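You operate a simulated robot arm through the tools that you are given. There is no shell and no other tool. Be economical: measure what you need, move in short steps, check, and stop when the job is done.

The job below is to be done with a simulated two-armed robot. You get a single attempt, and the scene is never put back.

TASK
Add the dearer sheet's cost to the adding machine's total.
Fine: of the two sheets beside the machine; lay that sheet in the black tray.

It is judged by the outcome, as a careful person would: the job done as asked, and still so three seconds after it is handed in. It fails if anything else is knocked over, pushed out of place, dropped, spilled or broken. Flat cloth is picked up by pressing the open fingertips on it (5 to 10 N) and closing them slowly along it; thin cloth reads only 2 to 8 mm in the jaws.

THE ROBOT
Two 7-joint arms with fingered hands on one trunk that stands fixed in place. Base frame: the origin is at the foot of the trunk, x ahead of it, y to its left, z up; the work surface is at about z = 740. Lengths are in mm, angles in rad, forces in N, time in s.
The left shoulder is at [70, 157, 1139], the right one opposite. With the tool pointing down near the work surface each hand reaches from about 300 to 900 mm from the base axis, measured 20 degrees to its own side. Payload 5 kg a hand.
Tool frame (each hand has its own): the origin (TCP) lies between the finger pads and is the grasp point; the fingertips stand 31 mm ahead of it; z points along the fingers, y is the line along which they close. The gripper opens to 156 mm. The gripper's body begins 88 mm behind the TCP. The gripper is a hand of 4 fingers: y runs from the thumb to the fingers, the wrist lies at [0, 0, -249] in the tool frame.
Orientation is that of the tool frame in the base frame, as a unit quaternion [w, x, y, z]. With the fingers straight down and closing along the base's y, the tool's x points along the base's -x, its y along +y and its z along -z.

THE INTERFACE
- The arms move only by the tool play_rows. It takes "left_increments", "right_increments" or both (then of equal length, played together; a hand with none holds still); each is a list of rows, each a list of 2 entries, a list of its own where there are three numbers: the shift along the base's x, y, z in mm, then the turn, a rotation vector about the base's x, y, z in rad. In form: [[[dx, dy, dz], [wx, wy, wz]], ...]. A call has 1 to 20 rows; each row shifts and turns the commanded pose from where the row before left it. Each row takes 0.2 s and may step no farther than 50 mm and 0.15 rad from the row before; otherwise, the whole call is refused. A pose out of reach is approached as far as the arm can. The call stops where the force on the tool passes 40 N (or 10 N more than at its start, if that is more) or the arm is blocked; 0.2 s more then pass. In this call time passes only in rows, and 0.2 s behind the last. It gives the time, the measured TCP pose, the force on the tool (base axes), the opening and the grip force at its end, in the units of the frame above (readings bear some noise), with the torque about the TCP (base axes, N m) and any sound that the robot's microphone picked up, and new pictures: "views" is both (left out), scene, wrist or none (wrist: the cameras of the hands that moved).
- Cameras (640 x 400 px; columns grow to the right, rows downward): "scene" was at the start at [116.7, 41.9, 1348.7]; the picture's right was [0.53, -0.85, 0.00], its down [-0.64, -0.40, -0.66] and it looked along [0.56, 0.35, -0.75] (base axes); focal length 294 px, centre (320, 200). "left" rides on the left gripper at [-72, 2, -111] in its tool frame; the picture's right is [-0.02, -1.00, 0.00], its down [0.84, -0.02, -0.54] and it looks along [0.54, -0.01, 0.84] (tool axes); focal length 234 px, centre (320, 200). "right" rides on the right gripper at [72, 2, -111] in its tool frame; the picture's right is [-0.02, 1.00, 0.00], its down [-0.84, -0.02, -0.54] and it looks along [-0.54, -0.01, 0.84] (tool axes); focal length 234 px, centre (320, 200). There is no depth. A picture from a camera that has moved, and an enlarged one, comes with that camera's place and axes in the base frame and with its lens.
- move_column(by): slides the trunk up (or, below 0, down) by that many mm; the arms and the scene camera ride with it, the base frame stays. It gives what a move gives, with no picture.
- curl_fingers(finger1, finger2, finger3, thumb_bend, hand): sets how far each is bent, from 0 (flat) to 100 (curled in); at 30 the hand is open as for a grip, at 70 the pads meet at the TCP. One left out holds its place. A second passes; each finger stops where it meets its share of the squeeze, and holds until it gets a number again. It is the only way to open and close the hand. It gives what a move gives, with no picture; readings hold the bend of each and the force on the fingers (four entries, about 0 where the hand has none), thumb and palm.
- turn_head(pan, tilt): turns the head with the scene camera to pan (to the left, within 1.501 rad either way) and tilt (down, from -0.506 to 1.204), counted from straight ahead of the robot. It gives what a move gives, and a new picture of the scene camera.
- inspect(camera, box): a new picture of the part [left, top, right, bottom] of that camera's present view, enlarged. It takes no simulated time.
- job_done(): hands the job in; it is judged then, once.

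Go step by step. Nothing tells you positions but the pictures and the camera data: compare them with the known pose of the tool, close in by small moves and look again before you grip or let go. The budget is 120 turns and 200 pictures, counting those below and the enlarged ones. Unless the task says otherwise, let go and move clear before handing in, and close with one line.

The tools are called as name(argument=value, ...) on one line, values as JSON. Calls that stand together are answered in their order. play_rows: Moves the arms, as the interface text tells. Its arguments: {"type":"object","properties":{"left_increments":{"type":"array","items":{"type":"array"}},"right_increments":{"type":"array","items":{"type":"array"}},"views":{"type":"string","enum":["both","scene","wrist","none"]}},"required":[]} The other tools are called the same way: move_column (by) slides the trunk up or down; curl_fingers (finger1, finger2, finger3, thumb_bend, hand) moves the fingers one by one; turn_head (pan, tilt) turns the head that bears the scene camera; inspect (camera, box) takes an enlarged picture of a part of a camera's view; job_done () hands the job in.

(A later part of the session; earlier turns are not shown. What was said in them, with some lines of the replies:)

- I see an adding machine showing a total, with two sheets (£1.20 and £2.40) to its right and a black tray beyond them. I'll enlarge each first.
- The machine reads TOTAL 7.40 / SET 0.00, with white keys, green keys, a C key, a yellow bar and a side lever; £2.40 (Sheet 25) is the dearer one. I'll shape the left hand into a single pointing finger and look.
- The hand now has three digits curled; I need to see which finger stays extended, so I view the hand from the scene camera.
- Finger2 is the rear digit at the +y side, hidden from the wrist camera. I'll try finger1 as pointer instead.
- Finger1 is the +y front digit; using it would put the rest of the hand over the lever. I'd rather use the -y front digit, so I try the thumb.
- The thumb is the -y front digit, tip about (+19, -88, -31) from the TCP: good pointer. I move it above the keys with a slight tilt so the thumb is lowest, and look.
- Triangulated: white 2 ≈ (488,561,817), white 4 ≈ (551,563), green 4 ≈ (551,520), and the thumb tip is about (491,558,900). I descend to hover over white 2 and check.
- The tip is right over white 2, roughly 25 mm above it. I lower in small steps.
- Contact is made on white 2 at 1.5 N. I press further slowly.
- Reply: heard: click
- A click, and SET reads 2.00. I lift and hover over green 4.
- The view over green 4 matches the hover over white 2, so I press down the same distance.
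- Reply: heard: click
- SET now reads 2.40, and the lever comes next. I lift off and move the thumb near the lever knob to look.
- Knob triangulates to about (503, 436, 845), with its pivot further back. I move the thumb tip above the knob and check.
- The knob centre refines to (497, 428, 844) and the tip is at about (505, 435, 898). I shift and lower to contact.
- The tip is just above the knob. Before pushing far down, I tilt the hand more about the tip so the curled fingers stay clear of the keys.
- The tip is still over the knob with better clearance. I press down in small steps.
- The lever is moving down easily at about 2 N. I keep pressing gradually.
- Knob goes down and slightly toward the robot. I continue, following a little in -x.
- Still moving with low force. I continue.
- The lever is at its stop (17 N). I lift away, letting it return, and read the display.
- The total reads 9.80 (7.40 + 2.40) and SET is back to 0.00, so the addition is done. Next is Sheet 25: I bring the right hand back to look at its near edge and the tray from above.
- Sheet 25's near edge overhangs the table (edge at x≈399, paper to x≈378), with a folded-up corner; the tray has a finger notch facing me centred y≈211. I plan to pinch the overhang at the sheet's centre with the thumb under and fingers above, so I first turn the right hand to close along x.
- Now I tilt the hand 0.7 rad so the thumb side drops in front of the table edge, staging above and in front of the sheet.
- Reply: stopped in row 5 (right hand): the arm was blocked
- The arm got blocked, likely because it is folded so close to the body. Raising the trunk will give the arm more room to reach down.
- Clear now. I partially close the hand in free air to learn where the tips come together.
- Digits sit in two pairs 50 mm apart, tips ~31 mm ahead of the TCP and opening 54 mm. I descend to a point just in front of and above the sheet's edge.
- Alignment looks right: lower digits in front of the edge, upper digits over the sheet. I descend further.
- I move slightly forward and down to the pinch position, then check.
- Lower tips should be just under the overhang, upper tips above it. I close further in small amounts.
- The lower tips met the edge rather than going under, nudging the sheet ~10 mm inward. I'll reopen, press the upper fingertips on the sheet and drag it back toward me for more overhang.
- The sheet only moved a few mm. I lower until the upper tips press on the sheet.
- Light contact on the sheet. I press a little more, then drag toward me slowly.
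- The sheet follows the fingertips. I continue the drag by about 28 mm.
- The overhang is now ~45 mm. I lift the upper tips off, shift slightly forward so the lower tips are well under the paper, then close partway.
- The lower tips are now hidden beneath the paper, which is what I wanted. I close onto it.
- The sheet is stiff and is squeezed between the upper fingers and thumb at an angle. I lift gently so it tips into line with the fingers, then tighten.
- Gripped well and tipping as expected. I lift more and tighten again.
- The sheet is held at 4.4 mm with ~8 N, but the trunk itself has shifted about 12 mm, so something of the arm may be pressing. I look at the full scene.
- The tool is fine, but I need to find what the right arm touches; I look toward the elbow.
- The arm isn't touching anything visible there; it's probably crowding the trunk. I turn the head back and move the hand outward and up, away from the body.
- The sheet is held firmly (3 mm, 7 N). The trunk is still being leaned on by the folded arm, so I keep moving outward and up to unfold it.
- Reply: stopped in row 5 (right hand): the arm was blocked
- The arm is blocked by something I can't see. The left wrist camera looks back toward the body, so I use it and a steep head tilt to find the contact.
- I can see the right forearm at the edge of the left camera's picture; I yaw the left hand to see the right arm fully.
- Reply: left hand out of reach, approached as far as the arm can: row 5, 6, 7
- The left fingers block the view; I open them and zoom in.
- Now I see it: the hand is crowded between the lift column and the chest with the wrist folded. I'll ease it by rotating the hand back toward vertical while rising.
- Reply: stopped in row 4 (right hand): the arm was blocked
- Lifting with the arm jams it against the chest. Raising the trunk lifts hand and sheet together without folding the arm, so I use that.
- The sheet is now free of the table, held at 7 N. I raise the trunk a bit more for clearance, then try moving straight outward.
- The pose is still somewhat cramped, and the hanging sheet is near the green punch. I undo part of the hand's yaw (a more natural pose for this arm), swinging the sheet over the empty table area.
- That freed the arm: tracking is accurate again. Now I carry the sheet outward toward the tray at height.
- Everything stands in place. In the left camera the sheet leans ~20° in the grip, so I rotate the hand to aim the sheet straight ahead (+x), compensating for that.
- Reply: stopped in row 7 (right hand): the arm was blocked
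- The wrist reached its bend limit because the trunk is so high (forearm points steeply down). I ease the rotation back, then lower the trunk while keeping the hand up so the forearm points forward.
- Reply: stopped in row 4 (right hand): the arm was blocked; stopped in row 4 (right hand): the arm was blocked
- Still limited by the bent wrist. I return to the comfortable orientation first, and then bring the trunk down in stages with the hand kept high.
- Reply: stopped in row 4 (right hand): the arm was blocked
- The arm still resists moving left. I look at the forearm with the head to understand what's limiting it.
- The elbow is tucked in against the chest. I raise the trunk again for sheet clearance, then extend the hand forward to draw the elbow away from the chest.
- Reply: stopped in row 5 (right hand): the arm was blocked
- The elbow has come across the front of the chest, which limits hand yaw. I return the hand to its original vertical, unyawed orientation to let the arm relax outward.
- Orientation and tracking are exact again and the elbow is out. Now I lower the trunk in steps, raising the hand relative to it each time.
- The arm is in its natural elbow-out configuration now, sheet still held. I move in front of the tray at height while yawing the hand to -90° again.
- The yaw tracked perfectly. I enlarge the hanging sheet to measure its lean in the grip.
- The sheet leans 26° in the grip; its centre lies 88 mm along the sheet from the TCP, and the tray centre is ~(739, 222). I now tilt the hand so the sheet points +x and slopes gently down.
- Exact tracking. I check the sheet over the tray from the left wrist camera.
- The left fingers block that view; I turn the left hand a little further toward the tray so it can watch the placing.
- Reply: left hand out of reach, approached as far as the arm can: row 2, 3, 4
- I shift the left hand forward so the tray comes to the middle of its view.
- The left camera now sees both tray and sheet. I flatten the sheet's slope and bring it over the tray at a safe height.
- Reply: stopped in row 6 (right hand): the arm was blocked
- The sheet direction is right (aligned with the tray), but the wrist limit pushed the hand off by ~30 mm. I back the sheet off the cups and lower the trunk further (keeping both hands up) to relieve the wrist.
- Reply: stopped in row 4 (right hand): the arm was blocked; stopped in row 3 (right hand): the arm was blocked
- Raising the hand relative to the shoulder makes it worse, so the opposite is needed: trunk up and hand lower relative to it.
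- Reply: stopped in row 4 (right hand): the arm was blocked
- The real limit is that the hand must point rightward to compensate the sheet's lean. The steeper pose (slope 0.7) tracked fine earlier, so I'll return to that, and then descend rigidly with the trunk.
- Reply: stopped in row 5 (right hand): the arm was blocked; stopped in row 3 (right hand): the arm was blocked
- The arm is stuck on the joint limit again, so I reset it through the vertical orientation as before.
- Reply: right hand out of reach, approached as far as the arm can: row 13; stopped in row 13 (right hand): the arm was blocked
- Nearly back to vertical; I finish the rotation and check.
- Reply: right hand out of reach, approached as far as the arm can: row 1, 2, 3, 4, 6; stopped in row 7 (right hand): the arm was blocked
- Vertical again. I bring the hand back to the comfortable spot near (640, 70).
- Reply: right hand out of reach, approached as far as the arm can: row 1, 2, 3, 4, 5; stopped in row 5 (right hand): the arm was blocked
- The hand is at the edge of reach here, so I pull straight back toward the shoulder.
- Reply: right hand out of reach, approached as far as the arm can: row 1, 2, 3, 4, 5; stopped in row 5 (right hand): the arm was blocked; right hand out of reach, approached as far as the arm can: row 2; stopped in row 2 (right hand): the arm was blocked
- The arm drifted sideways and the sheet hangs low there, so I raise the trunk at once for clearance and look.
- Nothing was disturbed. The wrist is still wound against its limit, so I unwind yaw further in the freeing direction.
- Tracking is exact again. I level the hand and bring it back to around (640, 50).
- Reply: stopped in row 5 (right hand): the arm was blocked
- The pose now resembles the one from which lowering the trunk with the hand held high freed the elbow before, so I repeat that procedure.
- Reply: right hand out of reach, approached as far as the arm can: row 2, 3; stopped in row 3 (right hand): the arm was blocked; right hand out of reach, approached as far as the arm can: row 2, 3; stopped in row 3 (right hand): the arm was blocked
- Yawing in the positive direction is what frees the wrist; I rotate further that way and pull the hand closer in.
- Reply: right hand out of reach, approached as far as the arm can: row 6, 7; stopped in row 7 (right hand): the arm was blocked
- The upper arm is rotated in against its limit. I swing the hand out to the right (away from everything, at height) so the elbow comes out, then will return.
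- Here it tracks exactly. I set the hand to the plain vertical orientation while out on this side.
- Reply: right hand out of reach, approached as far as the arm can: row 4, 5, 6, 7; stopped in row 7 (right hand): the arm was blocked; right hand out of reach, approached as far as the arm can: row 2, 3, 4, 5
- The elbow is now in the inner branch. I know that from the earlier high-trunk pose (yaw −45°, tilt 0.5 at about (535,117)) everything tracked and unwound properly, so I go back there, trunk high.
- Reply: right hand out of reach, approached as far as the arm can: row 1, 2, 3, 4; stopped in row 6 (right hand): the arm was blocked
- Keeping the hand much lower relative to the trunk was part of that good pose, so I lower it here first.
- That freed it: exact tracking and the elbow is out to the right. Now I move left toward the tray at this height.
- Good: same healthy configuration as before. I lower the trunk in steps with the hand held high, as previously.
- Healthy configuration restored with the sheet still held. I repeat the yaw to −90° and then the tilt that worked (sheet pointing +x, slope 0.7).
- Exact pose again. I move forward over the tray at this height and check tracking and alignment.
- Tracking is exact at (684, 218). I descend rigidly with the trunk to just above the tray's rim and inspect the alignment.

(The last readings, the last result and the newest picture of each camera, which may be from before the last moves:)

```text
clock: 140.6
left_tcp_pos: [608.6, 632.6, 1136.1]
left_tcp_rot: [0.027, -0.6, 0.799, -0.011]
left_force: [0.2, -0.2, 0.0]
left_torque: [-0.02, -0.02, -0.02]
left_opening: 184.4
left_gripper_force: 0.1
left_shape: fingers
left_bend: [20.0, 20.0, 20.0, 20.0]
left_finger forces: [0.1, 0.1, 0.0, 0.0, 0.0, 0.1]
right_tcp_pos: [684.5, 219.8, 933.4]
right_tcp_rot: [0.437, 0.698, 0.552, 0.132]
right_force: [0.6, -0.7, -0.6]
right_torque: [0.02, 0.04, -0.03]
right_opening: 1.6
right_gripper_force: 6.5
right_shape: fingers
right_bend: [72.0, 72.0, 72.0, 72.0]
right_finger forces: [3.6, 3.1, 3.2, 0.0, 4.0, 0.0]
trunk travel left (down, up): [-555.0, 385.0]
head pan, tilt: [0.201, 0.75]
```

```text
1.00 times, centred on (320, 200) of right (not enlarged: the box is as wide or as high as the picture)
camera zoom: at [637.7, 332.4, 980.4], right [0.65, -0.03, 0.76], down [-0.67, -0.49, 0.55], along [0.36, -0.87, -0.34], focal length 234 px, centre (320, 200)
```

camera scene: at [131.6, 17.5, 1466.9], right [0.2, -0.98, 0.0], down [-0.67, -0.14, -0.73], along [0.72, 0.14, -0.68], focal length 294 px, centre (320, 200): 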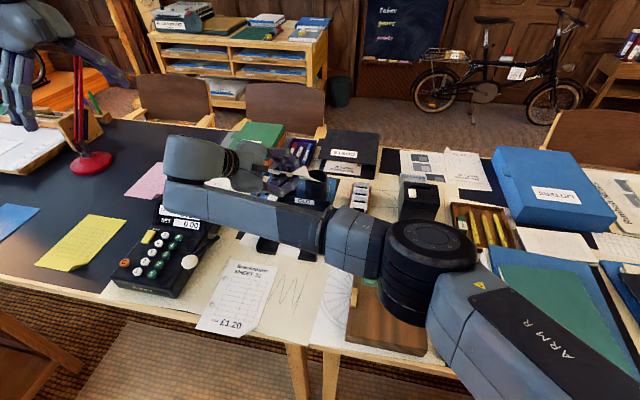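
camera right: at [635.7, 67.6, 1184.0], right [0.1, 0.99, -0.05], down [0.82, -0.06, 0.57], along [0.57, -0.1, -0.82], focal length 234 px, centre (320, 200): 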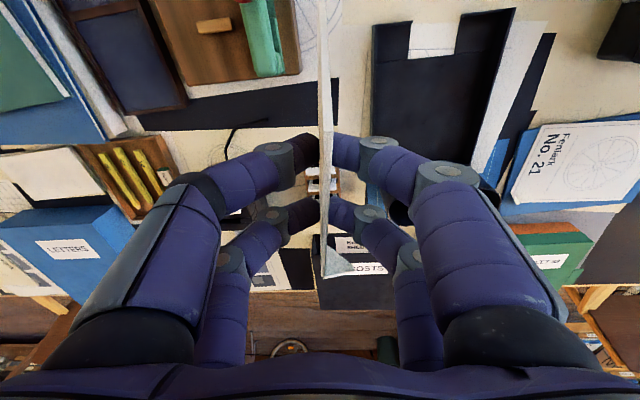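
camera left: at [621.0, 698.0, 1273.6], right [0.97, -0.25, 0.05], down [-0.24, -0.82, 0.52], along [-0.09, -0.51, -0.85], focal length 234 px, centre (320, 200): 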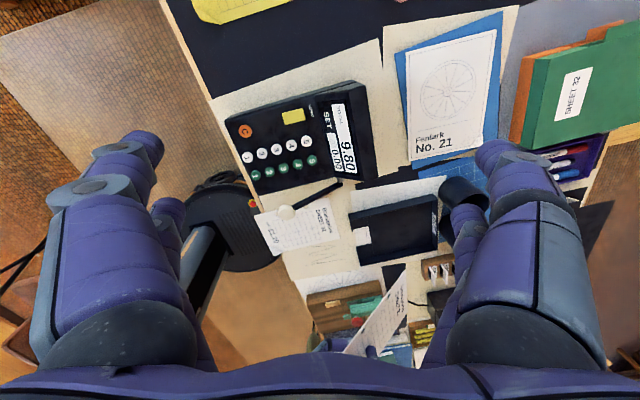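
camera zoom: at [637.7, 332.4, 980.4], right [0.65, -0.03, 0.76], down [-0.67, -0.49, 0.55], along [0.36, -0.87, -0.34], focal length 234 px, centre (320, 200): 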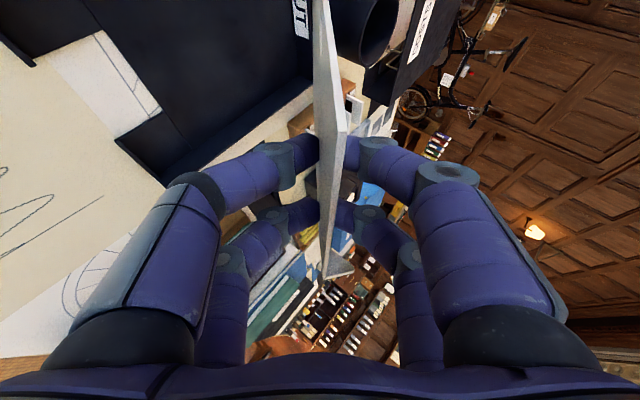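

The sheet is parallel to the tray; comparing corners it should go ~10 mm left and ~20 mm forward, staying behind the back wall. I shift partly and descend so the far edge enters the tray.

play_rows(right_increments=[[[4, 5, 0], [0, 0, 0]], [[4, 5, 0], [0, 0, 0]]], views="none")

move_column(by=-50)

inspect(camera="left", box=[320, 150, 480, 310])

inspect(camera="scene", box=[180, 130, 360, 270])

```text
clock: 141.2
left_tcp_pos: [607.8, 630.6, 1135.7]
left_tcp_rot: [0.027, -0.6, 0.799, -0.012]
left_force: [0.2, 0.3, -0.3]
left_torque: [0.03, -0.03, 0.03]
left_opening: 184.5
left_gripper_force: 0.0
left_shape: fingers
left_bend: [20.0, 20.0, 20.0, 20.0]
left_finger forces: [0.0, 0.0, 0.0, 0.1, 0.0, 0.0]
right_tcp_pos: [688.7, 223.0, 934.6]
right_tcp_rot: [0.437, 0.697, 0.553, 0.133]
right_force: [0.7, 0.0, -1.4]
right_torque: [-0.02, 0.03, 0.02]
right_opening: 1.1
right_gripper_force: 7.8
right_shape: fingers
right_bend: [72.0, 72.0, 72.0, 72.0]
right_finger forces: [3.6, 3.2, 3.1, 0.0, 4.0, 0.0]
right hand out of reach, approached as far as the arm can: row 2
trunk travel left (down, up): [-555.0, 385.0]
head pan, tilt: [0.201, 0.75]
```

```text
clock: 142.1
left_tcp_pos: [609.0, 630.0, 1086.6]
left_tcp_rot: [0.027, -0.601, 0.799, -0.012]
left_force: [-0.2, 0.0, -0.3]
left_torque: [0.0, 0.01, -0.01]
left_opening: 184.7
left_gripper_force: 0.0
left_shape: fingers
left_bend: [20.0, 20.0, 20.0, 20.0]
left_finger forces: [0.0, 0.1, 0.0, 0.0, 0.0, 0.1]
right_tcp_pos: [685.9, 223.4, 885.3]
right_tcp_rot: [0.436, 0.698, 0.552, 0.132]
right_force: [-0.6, -0.1, -0.2]
right_torque: [0.02, -0.02, -0.01]
right_opening: 1.7
right_gripper_force: 7.1
right_shape: fingers
right_bend: [72.0, 72.0, 72.0, 72.0]
right_finger forces: [3.6, 3.2, 3.1, 0.0, 4.1, 0.0]
trunk travel left (down, up): [-505.0, 435.0]
head pan, tilt: [0.201, 0.75]
```

```text
2.50 times, centred on (400, 230) of left
camera zoom: at [619.4, 700.2, 1199.5], right [0.97, -0.26, 0.05], down [-0.24, -0.82, 0.52], along [-0.09, -0.51, -0.85], focal length 585 px, centre (120, 125)
```

zoom: 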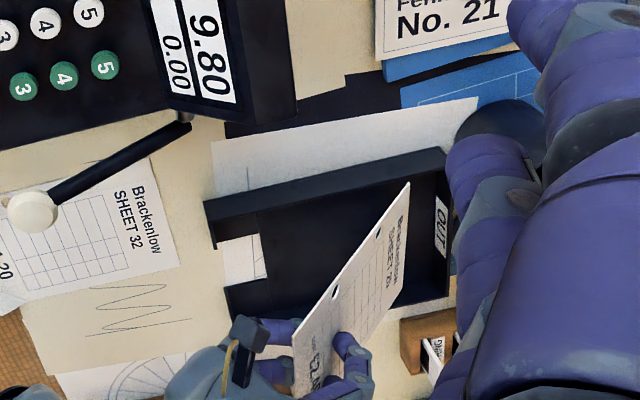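

```text
2.86 times, centred on (270, 200) of scene
camera zoom: at [131.3, 17.4, 1337.0], right [0.2, -0.98, 0.0], down [-0.67, -0.14, -0.73], along [0.72, 0.15, -0.68], focal length 841 px, centre (463, 200)
```

zoom: 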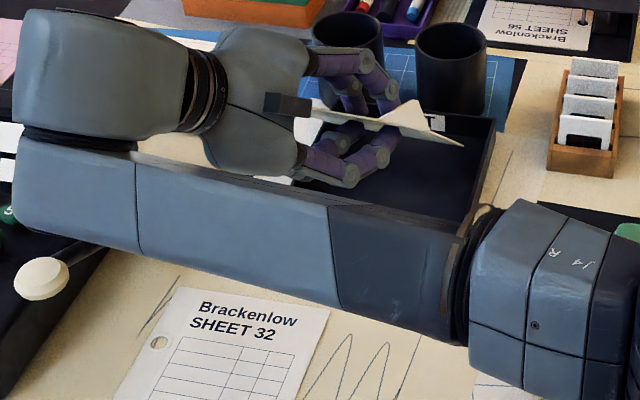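

Sideways position is good; the sheet needs ~22 mm more forward. I try that in small steps.

play_rows(right_increments=[[[5, 0, 0], [0, 0, 0]], [[5, 0, 0], [0, 0, 0]], [[5, 0, 0], [0, 0, 0]], [[5, 0, 0], [0, 0, 0]]], views="none")

inspect(camera="left", box=[320, 150, 480, 310])

```text
clock: 143.1
left_tcp_pos: [609.1, 631.9, 1085.3]
left_tcp_rot: [0.028, -0.601, 0.799, -0.012]
left_force: [-0.2, 0.1, 0.4]
left_torque: [0.03, 0.0, 0.0]
left_opening: 184.6
left_gripper_force: 0.0
left_shape: fingers
left_bend: [20.0, 20.0, 20.0, 20.0]
left_finger forces: [0.0, 0.1, 0.1, 0.1, 0.0, 0.0]
right_tcp_pos: [703.3, 220.5, 884.6]
right_tcp_rot: [0.436, 0.697, 0.554, 0.132]
right_force: [0.2, 0.0, 0.9]
right_torque: [-0.01, 0.04, -0.01]
right_opening: 1.9
right_gripper_force: 7.2
right_shape: fingers
right_bend: [72.0, 72.0, 72.0, 72.0]
right_finger forces: [3.6, 3.1, 3.1, 0.1, 4.1, 0.0]
right hand out of reach, approached as far as the arm can: row 2, 4
trunk travel left (down, up): [-505.0, 435.0]
head pan, tilt: [0.201, 0.75]
```

```text
2.50 times, centred on (400, 230) of left
camera zoom: at [619.7, 700.4, 1199.1], right [0.97, -0.26, 0.05], down [-0.24, -0.82, 0.52], along [-0.09, -0.51, -0.85], focal length 585 px, centre (120, 125)
```

zoom: 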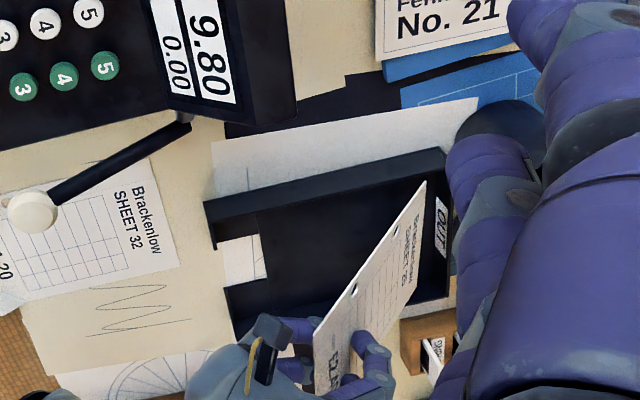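

The forward shift worked (x = 703). I lower the last ~20 mm so the far edge rests on the tray floor.

move_column(by=-20)

inspect(camera="left", box=[320, 150, 480, 310])

```text
clock: 143.8
left_tcp_pos: [607.8, 630.5, 1066.0]
left_tcp_rot: [0.026, -0.601, 0.799, -0.011]
left_force: [0.6, 1.0, 0.4]
left_torque: [0.04, 0.02, 0.0]
left_opening: 184.7
left_gripper_force: 0.0
left_shape: fingers
left_bend: [20.0, 20.0, 20.0, 20.0]
left_finger forces: [0.0, 0.1, 0.1, 0.1, 0.0, 0.1]
right_tcp_pos: [702.6, 219.8, 864.5]
right_tcp_rot: [0.436, 0.698, 0.553, 0.132]
right_force: [-0.1, 0.2, 0.7]
right_torque: [0.02, 0.02, 0.0]
right_opening: 1.3
right_gripper_force: 7.4
right_shape: fingers
right_bend: [72.0, 72.0, 72.0, 72.0]
right_finger forces: [3.5, 3.2, 3.1, 0.0, 3.9, 0.0]
trunk travel left (down, up): [-485.0, 455.0]
head pan, tilt: [0.201, 0.75]
```

```text
2.50 times, centred on (400, 230) of left
camera zoom: at [619.3, 700.3, 1179.4], right [0.97, -0.26, 0.05], down [-0.24, -0.82, 0.52], along [-0.09, -0.51, -0.85], focal length 585 px, centre (120, 125)
```

zoom: 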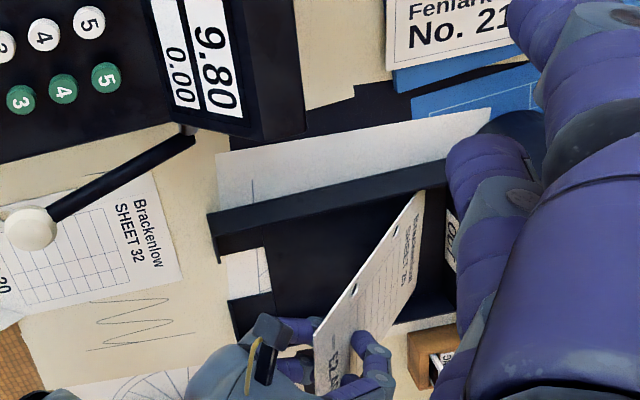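

No contact force yet; I lower 10 mm more.

move_column(by=-10)

inspect(camera="right", box=[160, 0, 480, 200])

```text
clock: 144.3
left_tcp_pos: [607.4, 631.1, 1055.9]
left_tcp_rot: [0.027, -0.6, 0.799, -0.011]
left_force: [0.4, 0.7, -0.3]
left_torque: [0.0, 0.02, 0.01]
left_opening: 184.6
left_gripper_force: 0.0
left_shape: fingers
left_bend: [20.0, 20.0, 20.0, 20.0]
left_finger forces: [0.0, 0.1, 0.0, 0.0, 0.0, 0.1]
right_tcp_pos: [703.9, 221.2, 855.1]
right_tcp_rot: [0.437, 0.697, 0.553, 0.132]
right_force: [-0.4, 0.5, 0.4]
right_torque: [0.02, -0.06, -0.01]
right_opening: 1.6
right_gripper_force: 7.2
right_shape: fingers
right_bend: [72.0, 72.0, 72.0, 72.0]
right_finger forces: [3.9, 3.0, 3.3, 0.1, 3.6, 0.0]
trunk travel left (down, up): [-475.0, 465.0]
head pan, tilt: [0.201, 0.75]
```

```text
2.00 times, centred on (320, 100) of right
camera zoom: at [657.3, 333.6, 900.2], right [0.65, -0.03, 0.76], down [-0.67, -0.49, 0.55], along [0.36, -0.87, -0.34], focal length 468 px, centre (320, 400)
```

zoom: 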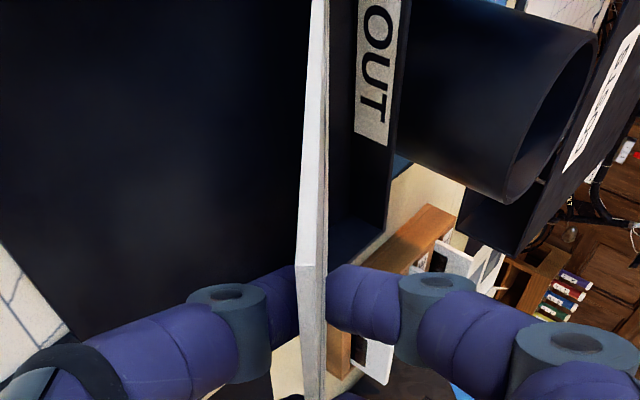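

The far edge now touches the tray floor just in front of the back wall. I open the fingers slightly so the sheet rests on the lower digits.

curl_fingers(hand="right", finger1=62, finger2=62, finger3=66, thumb_bend=66)

inspect(camera="left", box=[320, 150, 480, 310])

inspect(camera="scene", box=[180, 100, 380, 260])

```text
clock: 145.3
left_tcp_pos: [608.0, 631.1, 1056.0]
left_tcp_rot: [0.026, -0.601, 0.799, -0.012]
left_force: [-0.3, -0.2, 0.4]
left_torque: [0.02, -0.01, 0.0]
left_opening: 184.7
left_gripper_force: 0.1
left_shape: fingers
left_bend: [20.0, 20.0, 20.0, 20.0]
left_finger forces: [0.1, 0.0, 0.1, 0.1, 0.1, 0.0]
right_tcp_pos: [702.9, 220.0, 855.5]
right_tcp_rot: [0.437, 0.697, 0.553, 0.132]
right_force: [0.6, 0.6, -0.2]
right_torque: [-0.01, -0.01, -0.01]
right_opening: 25.6
right_gripper_force: 0.7
right_shape: fingers
right_bend: [62.0, 62.0, 66.0, 66.0]
right_finger forces: [0.1, 0.1, 0.2, 0.1, 0.0, 0.0]
trunk travel left (down, up): [-475.0, 465.0]
head pan, tilt: [0.201, 0.75]
```

```text
2.50 times, centred on (400, 230) of left
camera zoom: at [619.6, 700.4, 1169.2], right [0.97, -0.26, 0.05], down [-0.24, -0.82, 0.52], along [-0.09, -0.51, -0.85], focal length 585 px, centre (120, 125)
```

zoom: 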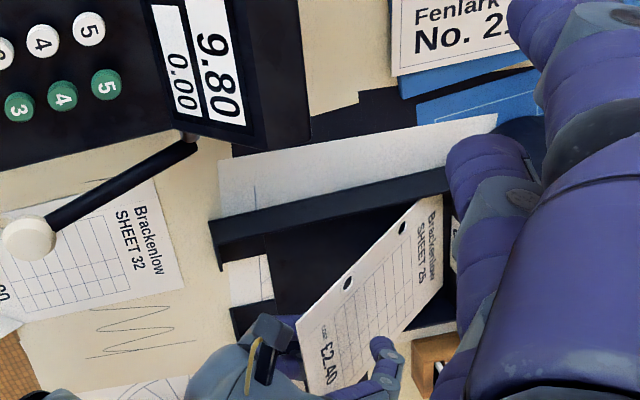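

```text
2.50 times, centred on (280, 180) of scene
camera zoom: at [131.5, 17.6, 1306.9], right [0.2, -0.98, 0.0], down [-0.67, -0.14, -0.73], along [0.72, 0.15, -0.68], focal length 736 px, centre (420, 250)
```

zoom: 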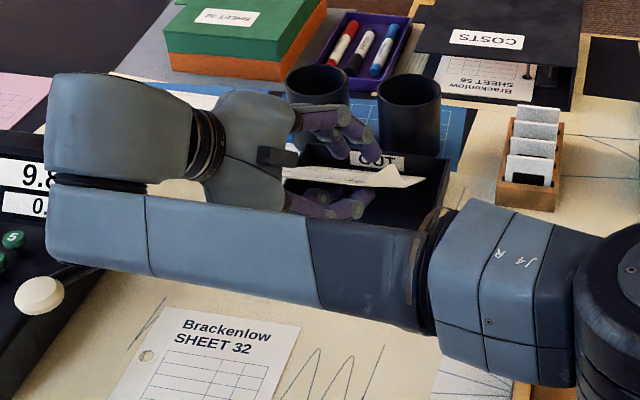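

The sheet now rests on the lower digits with its far end at the tray's back wall. Before withdrawing, I check the forearm's clearance to the adding machine lever and open the lower digits to let the sheet down further.

curl_fingers(hand="right", finger1=50, finger2=50, finger3=50, thumb_bend=50)

inspect(camera="left", box=[220, 120, 480, 360])

```text
clock: 146.3
left_tcp_pos: [607.4, 632.4, 1055.5]
left_tcp_rot: [0.027, -0.6, 0.799, -0.011]
left_force: [0.3, -0.2, -0.2]
left_torque: [-0.02, 0.01, -0.02]
left_opening: 184.5
left_gripper_force: 0.1
left_shape: fingers
left_bend: [20.0, 20.0, 20.0, 20.0]
left_finger forces: [0.0, 0.0, 0.0, 0.0, 0.1, 0.1]
right_tcp_pos: [704.5, 220.3, 855.7]
right_tcp_rot: [0.436, 0.698, 0.553, 0.133]
right_force: [0.2, 0.5, -0.2]
right_torque: [-0.05, 0.0, 0.0]
right_opening: 80.4
right_gripper_force: 0.4
right_shape: fingers
right_bend: [50.0, 50.0, 50.0, 50.0]
right_finger forces: [0.1, 0.1, 0.0, 0.1, 0.1, 0.0]
trunk travel left (down, up): [-475.0, 465.0]
head pan, tilt: [0.201, 0.75]
```

```text
1.67 times, centred on (350, 240) of left
camera zoom: at [619.7, 700.4, 1169.1], right [0.97, -0.26, 0.05], down [-0.24, -0.82, 0.52], along [-0.09, -0.51, -0.85], focal length 390 px, centre (270, 133)
```

zoom: 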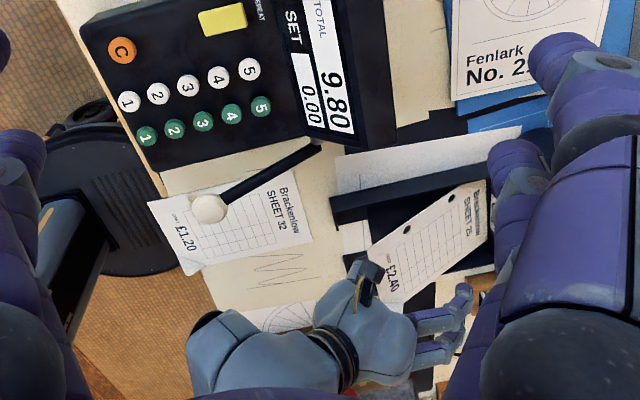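

Clear of the lever if I move straight back. I withdraw the hand in −x so the sheet slides off the lower digits and settles into the tray.

play_rows(right_increments=[[[-12, 0, 0], [0, 0, 0]], [[-15, 0, 0], [0, 0, 0]], [[-15, 0, 0], [0, 0, 0]]], views="none")

inspect(camera="left", box=[220, 120, 480, 360])

```text
clock: 147.1
left_tcp_pos: [607.3, 633.4, 1056.1]
left_tcp_rot: [0.026, -0.601, 0.799, -0.011]
left_force: [-0.1, -0.9, 0.0]
left_torque: [0.0, -0.05, 0.05]
left_opening: 184.5
left_gripper_force: 0.1
left_shape: fingers
left_bend: [20.0, 20.0, 20.0, 20.0]
left_finger forces: [0.1, 0.0, 0.0, 0.1, 0.0, 0.1]
right_tcp_pos: [660.9, 219.7, 856.8]
right_tcp_rot: [0.437, 0.698, 0.552, 0.132]
right_force: [0.1, -0.5, 0.0]
right_torque: [0.0, 0.01, 0.02]
right_opening: 80.6
right_gripper_force: 0.3
right_shape: fingers
right_bend: [50.0, 50.0, 50.0, 50.0]
right_finger forces: [0.0, 0.0, 0.0, 0.0, 0.1, 0.0]
trunk travel left (down, up): [-475.0, 465.0]
head pan, tilt: [0.201, 0.75]
```

```text
1.67 times, centred on (350, 240) of left
camera zoom: at [619.4, 700.5, 1169.3], right [0.97, -0.26, 0.05], down [-0.24, -0.82, 0.52], along [-0.09, -0.51, -0.85], focal length 390 px, centre (270, 133)
```

zoom: 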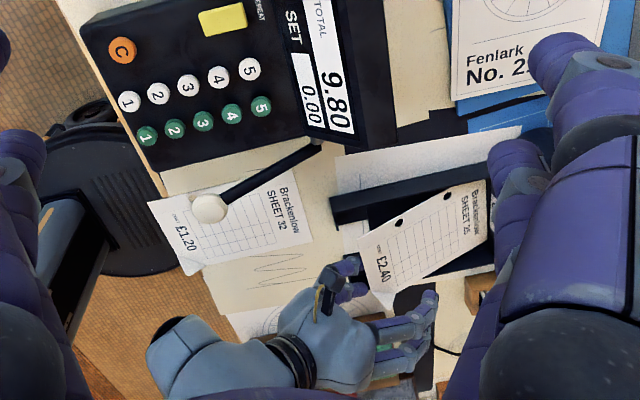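

The sheet is settling. I keep withdrawing straight back.

play_rows(right_increments=[[[-15, 0, 0], [0, 0, 0]], [[-15, 0, 0], [0, 0, 0]], [[-15, 0, 0], [0, 0, 0]], [[-15, -5, 0], [0, 0, 0]]], views="none")

inspect(camera="left", box=[220, 120, 480, 360])

```text
clock: 148.1
left_tcp_pos: [608.4, 631.7, 1056.2]
left_tcp_rot: [0.027, -0.6, 0.799, -0.011]
left_force: [-0.5, 1.0, 0.8]
left_torque: [-0.01, -0.07, 0.02]
left_opening: 184.9
left_gripper_force: 0.1
left_shape: fingers
left_bend: [20.0, 20.0, 20.0, 20.0]
left_finger forces: [0.0, 0.0, 0.0, 0.0, 0.0, 0.0]
right_tcp_pos: [600.1, 214.7, 855.2]
right_tcp_rot: [0.436, 0.697, 0.553, 0.133]
right_force: [-0.1, 0.5, -0.2]
right_torque: [-0.02, 0.01, 0.01]
right_opening: 81.0
right_gripper_force: 0.1
right_shape: fingers
right_bend: [50.0, 50.0, 50.0, 50.0]
right_finger forces: [0.1, 0.1, 0.0, 0.0, 0.0, 0.1]
trunk travel left (down, up): [-475.0, 465.0]
head pan, tilt: [0.201, 0.75]
```

```text
1.67 times, centred on (350, 240) of left
camera zoom: at [619.3, 700.2, 1169.5], right [0.97, -0.26, 0.05], down [-0.24, -0.82, 0.52], along [-0.09, -0.51, -0.85], focal length 390 px, centre (270, 133)
```

zoom: 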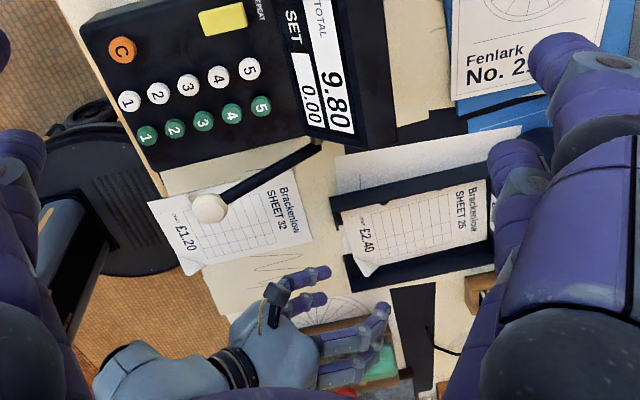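

The sheet has settled in the tray face up. I raise the trunk to clear the hand and inspect closely.

move_column(by=100)

inspect(camera="left", box=[330, 160, 440, 250])

turn_head(pan=0.3, tilt=0.8)

```text
clock: 149.5
left_tcp_pos: [608.9, 631.4, 1154.7]
left_tcp_rot: [0.026, -0.6, 0.799, -0.011]
left_force: [1.0, -0.6, 1.0]
left_torque: [0.02, 0.03, 0.02]
left_opening: 184.7
left_gripper_force: 0.0
left_shape: fingers
left_bend: [20.0, 20.0, 20.0, 20.0]
left_finger forces: [0.1, 0.1, 0.0, 0.0, 0.0, 0.0]
right_tcp_pos: [601.0, 216.1, 953.6]
right_tcp_rot: [0.437, 0.697, 0.553, 0.133]
right_force: [0.9, 0.4, 0.7]
right_torque: [-0.01, 0.02, 0.02]
right_opening: 80.7
right_gripper_force: 0.0
right_shape: fingers
right_bend: [50.0, 50.0, 50.0, 50.0]
right_finger forces: [0.1, 0.0, 0.0, 0.1, 0.1, 0.0]
trunk travel left (down, up): [-575.0, 365.0]
head pan, tilt: [0.201, 0.75]
```

```text
4.44 times, centred on (385, 205) of left
camera zoom: at [619.9, 700.7, 1268.8], right [0.97, -0.26, 0.05], down [-0.24, -0.82, 0.52], along [-0.09, -0.51, -0.85], focal length 1041 px, centre (31, 178)
```

zoom: 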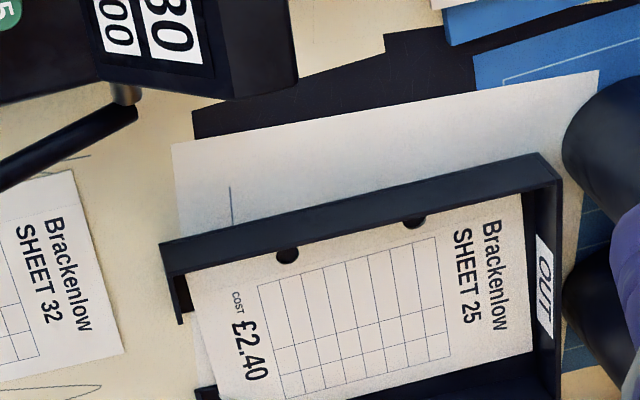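

```text
clock: 150.1
left_tcp_pos: [608.0, 632.6, 1156.2]
left_tcp_rot: [0.026, -0.601, 0.799, -0.01]
left_force: [-0.5, 0.4, -0.4]
left_torque: [-0.01, 0.0, 0.0]
left_opening: 184.8
left_gripper_force: 0.0
left_shape: fingers
left_bend: [20.0, 20.0, 20.0, 20.0]
left_finger forces: [0.0, 0.0, 0.0, 0.0, 0.1, 0.0]
right_tcp_pos: [601.5, 217.2, 954.7]
right_tcp_rot: [0.436, 0.697, 0.553, 0.133]
right_force: [0.2, -1.3, -0.4]
right_torque: [0.01, 0.02, -0.03]
right_opening: 80.9
right_gripper_force: 0.0
right_shape: fingers
right_bend: [50.0, 50.0, 50.0, 50.0]
right_finger forces: [0.0, 0.0, 0.1, 0.0, 0.1, 0.0]
trunk travel left (down, up): [-575.0, 365.0]
head pan, tilt: [0.3, 0.799]
camera scene: at [127.5, 25.0, 1402.9], right [0.3, -0.96, 0.0], down [-0.69, -0.21, -0.7], along [0.67, 0.21, -0.72], focal length 294 px, centre (320, 200)
```

scene: 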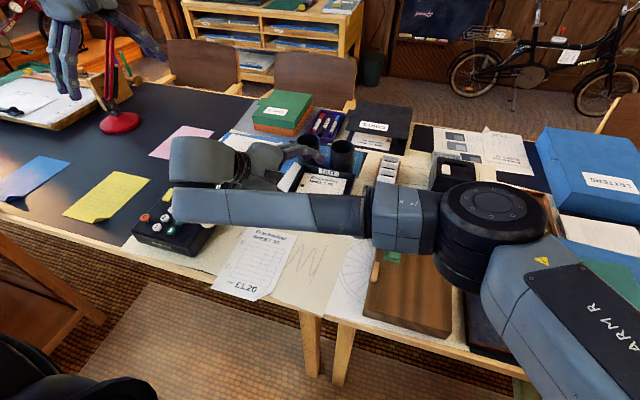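

Sheet 25 lies flat and face up inside the black tray. The machine reads TOTAL 9.80 with SET 0.00, both hands are clear and nothing else has moved, so I hand in.

job_done()

```text
The job is handed in.
```

The £2.40 from Sheet 25, the dearer of the two, was added to the machine (total 7.40 → 9.80), and Sheet 25 was laid flat and face up in the black tray.
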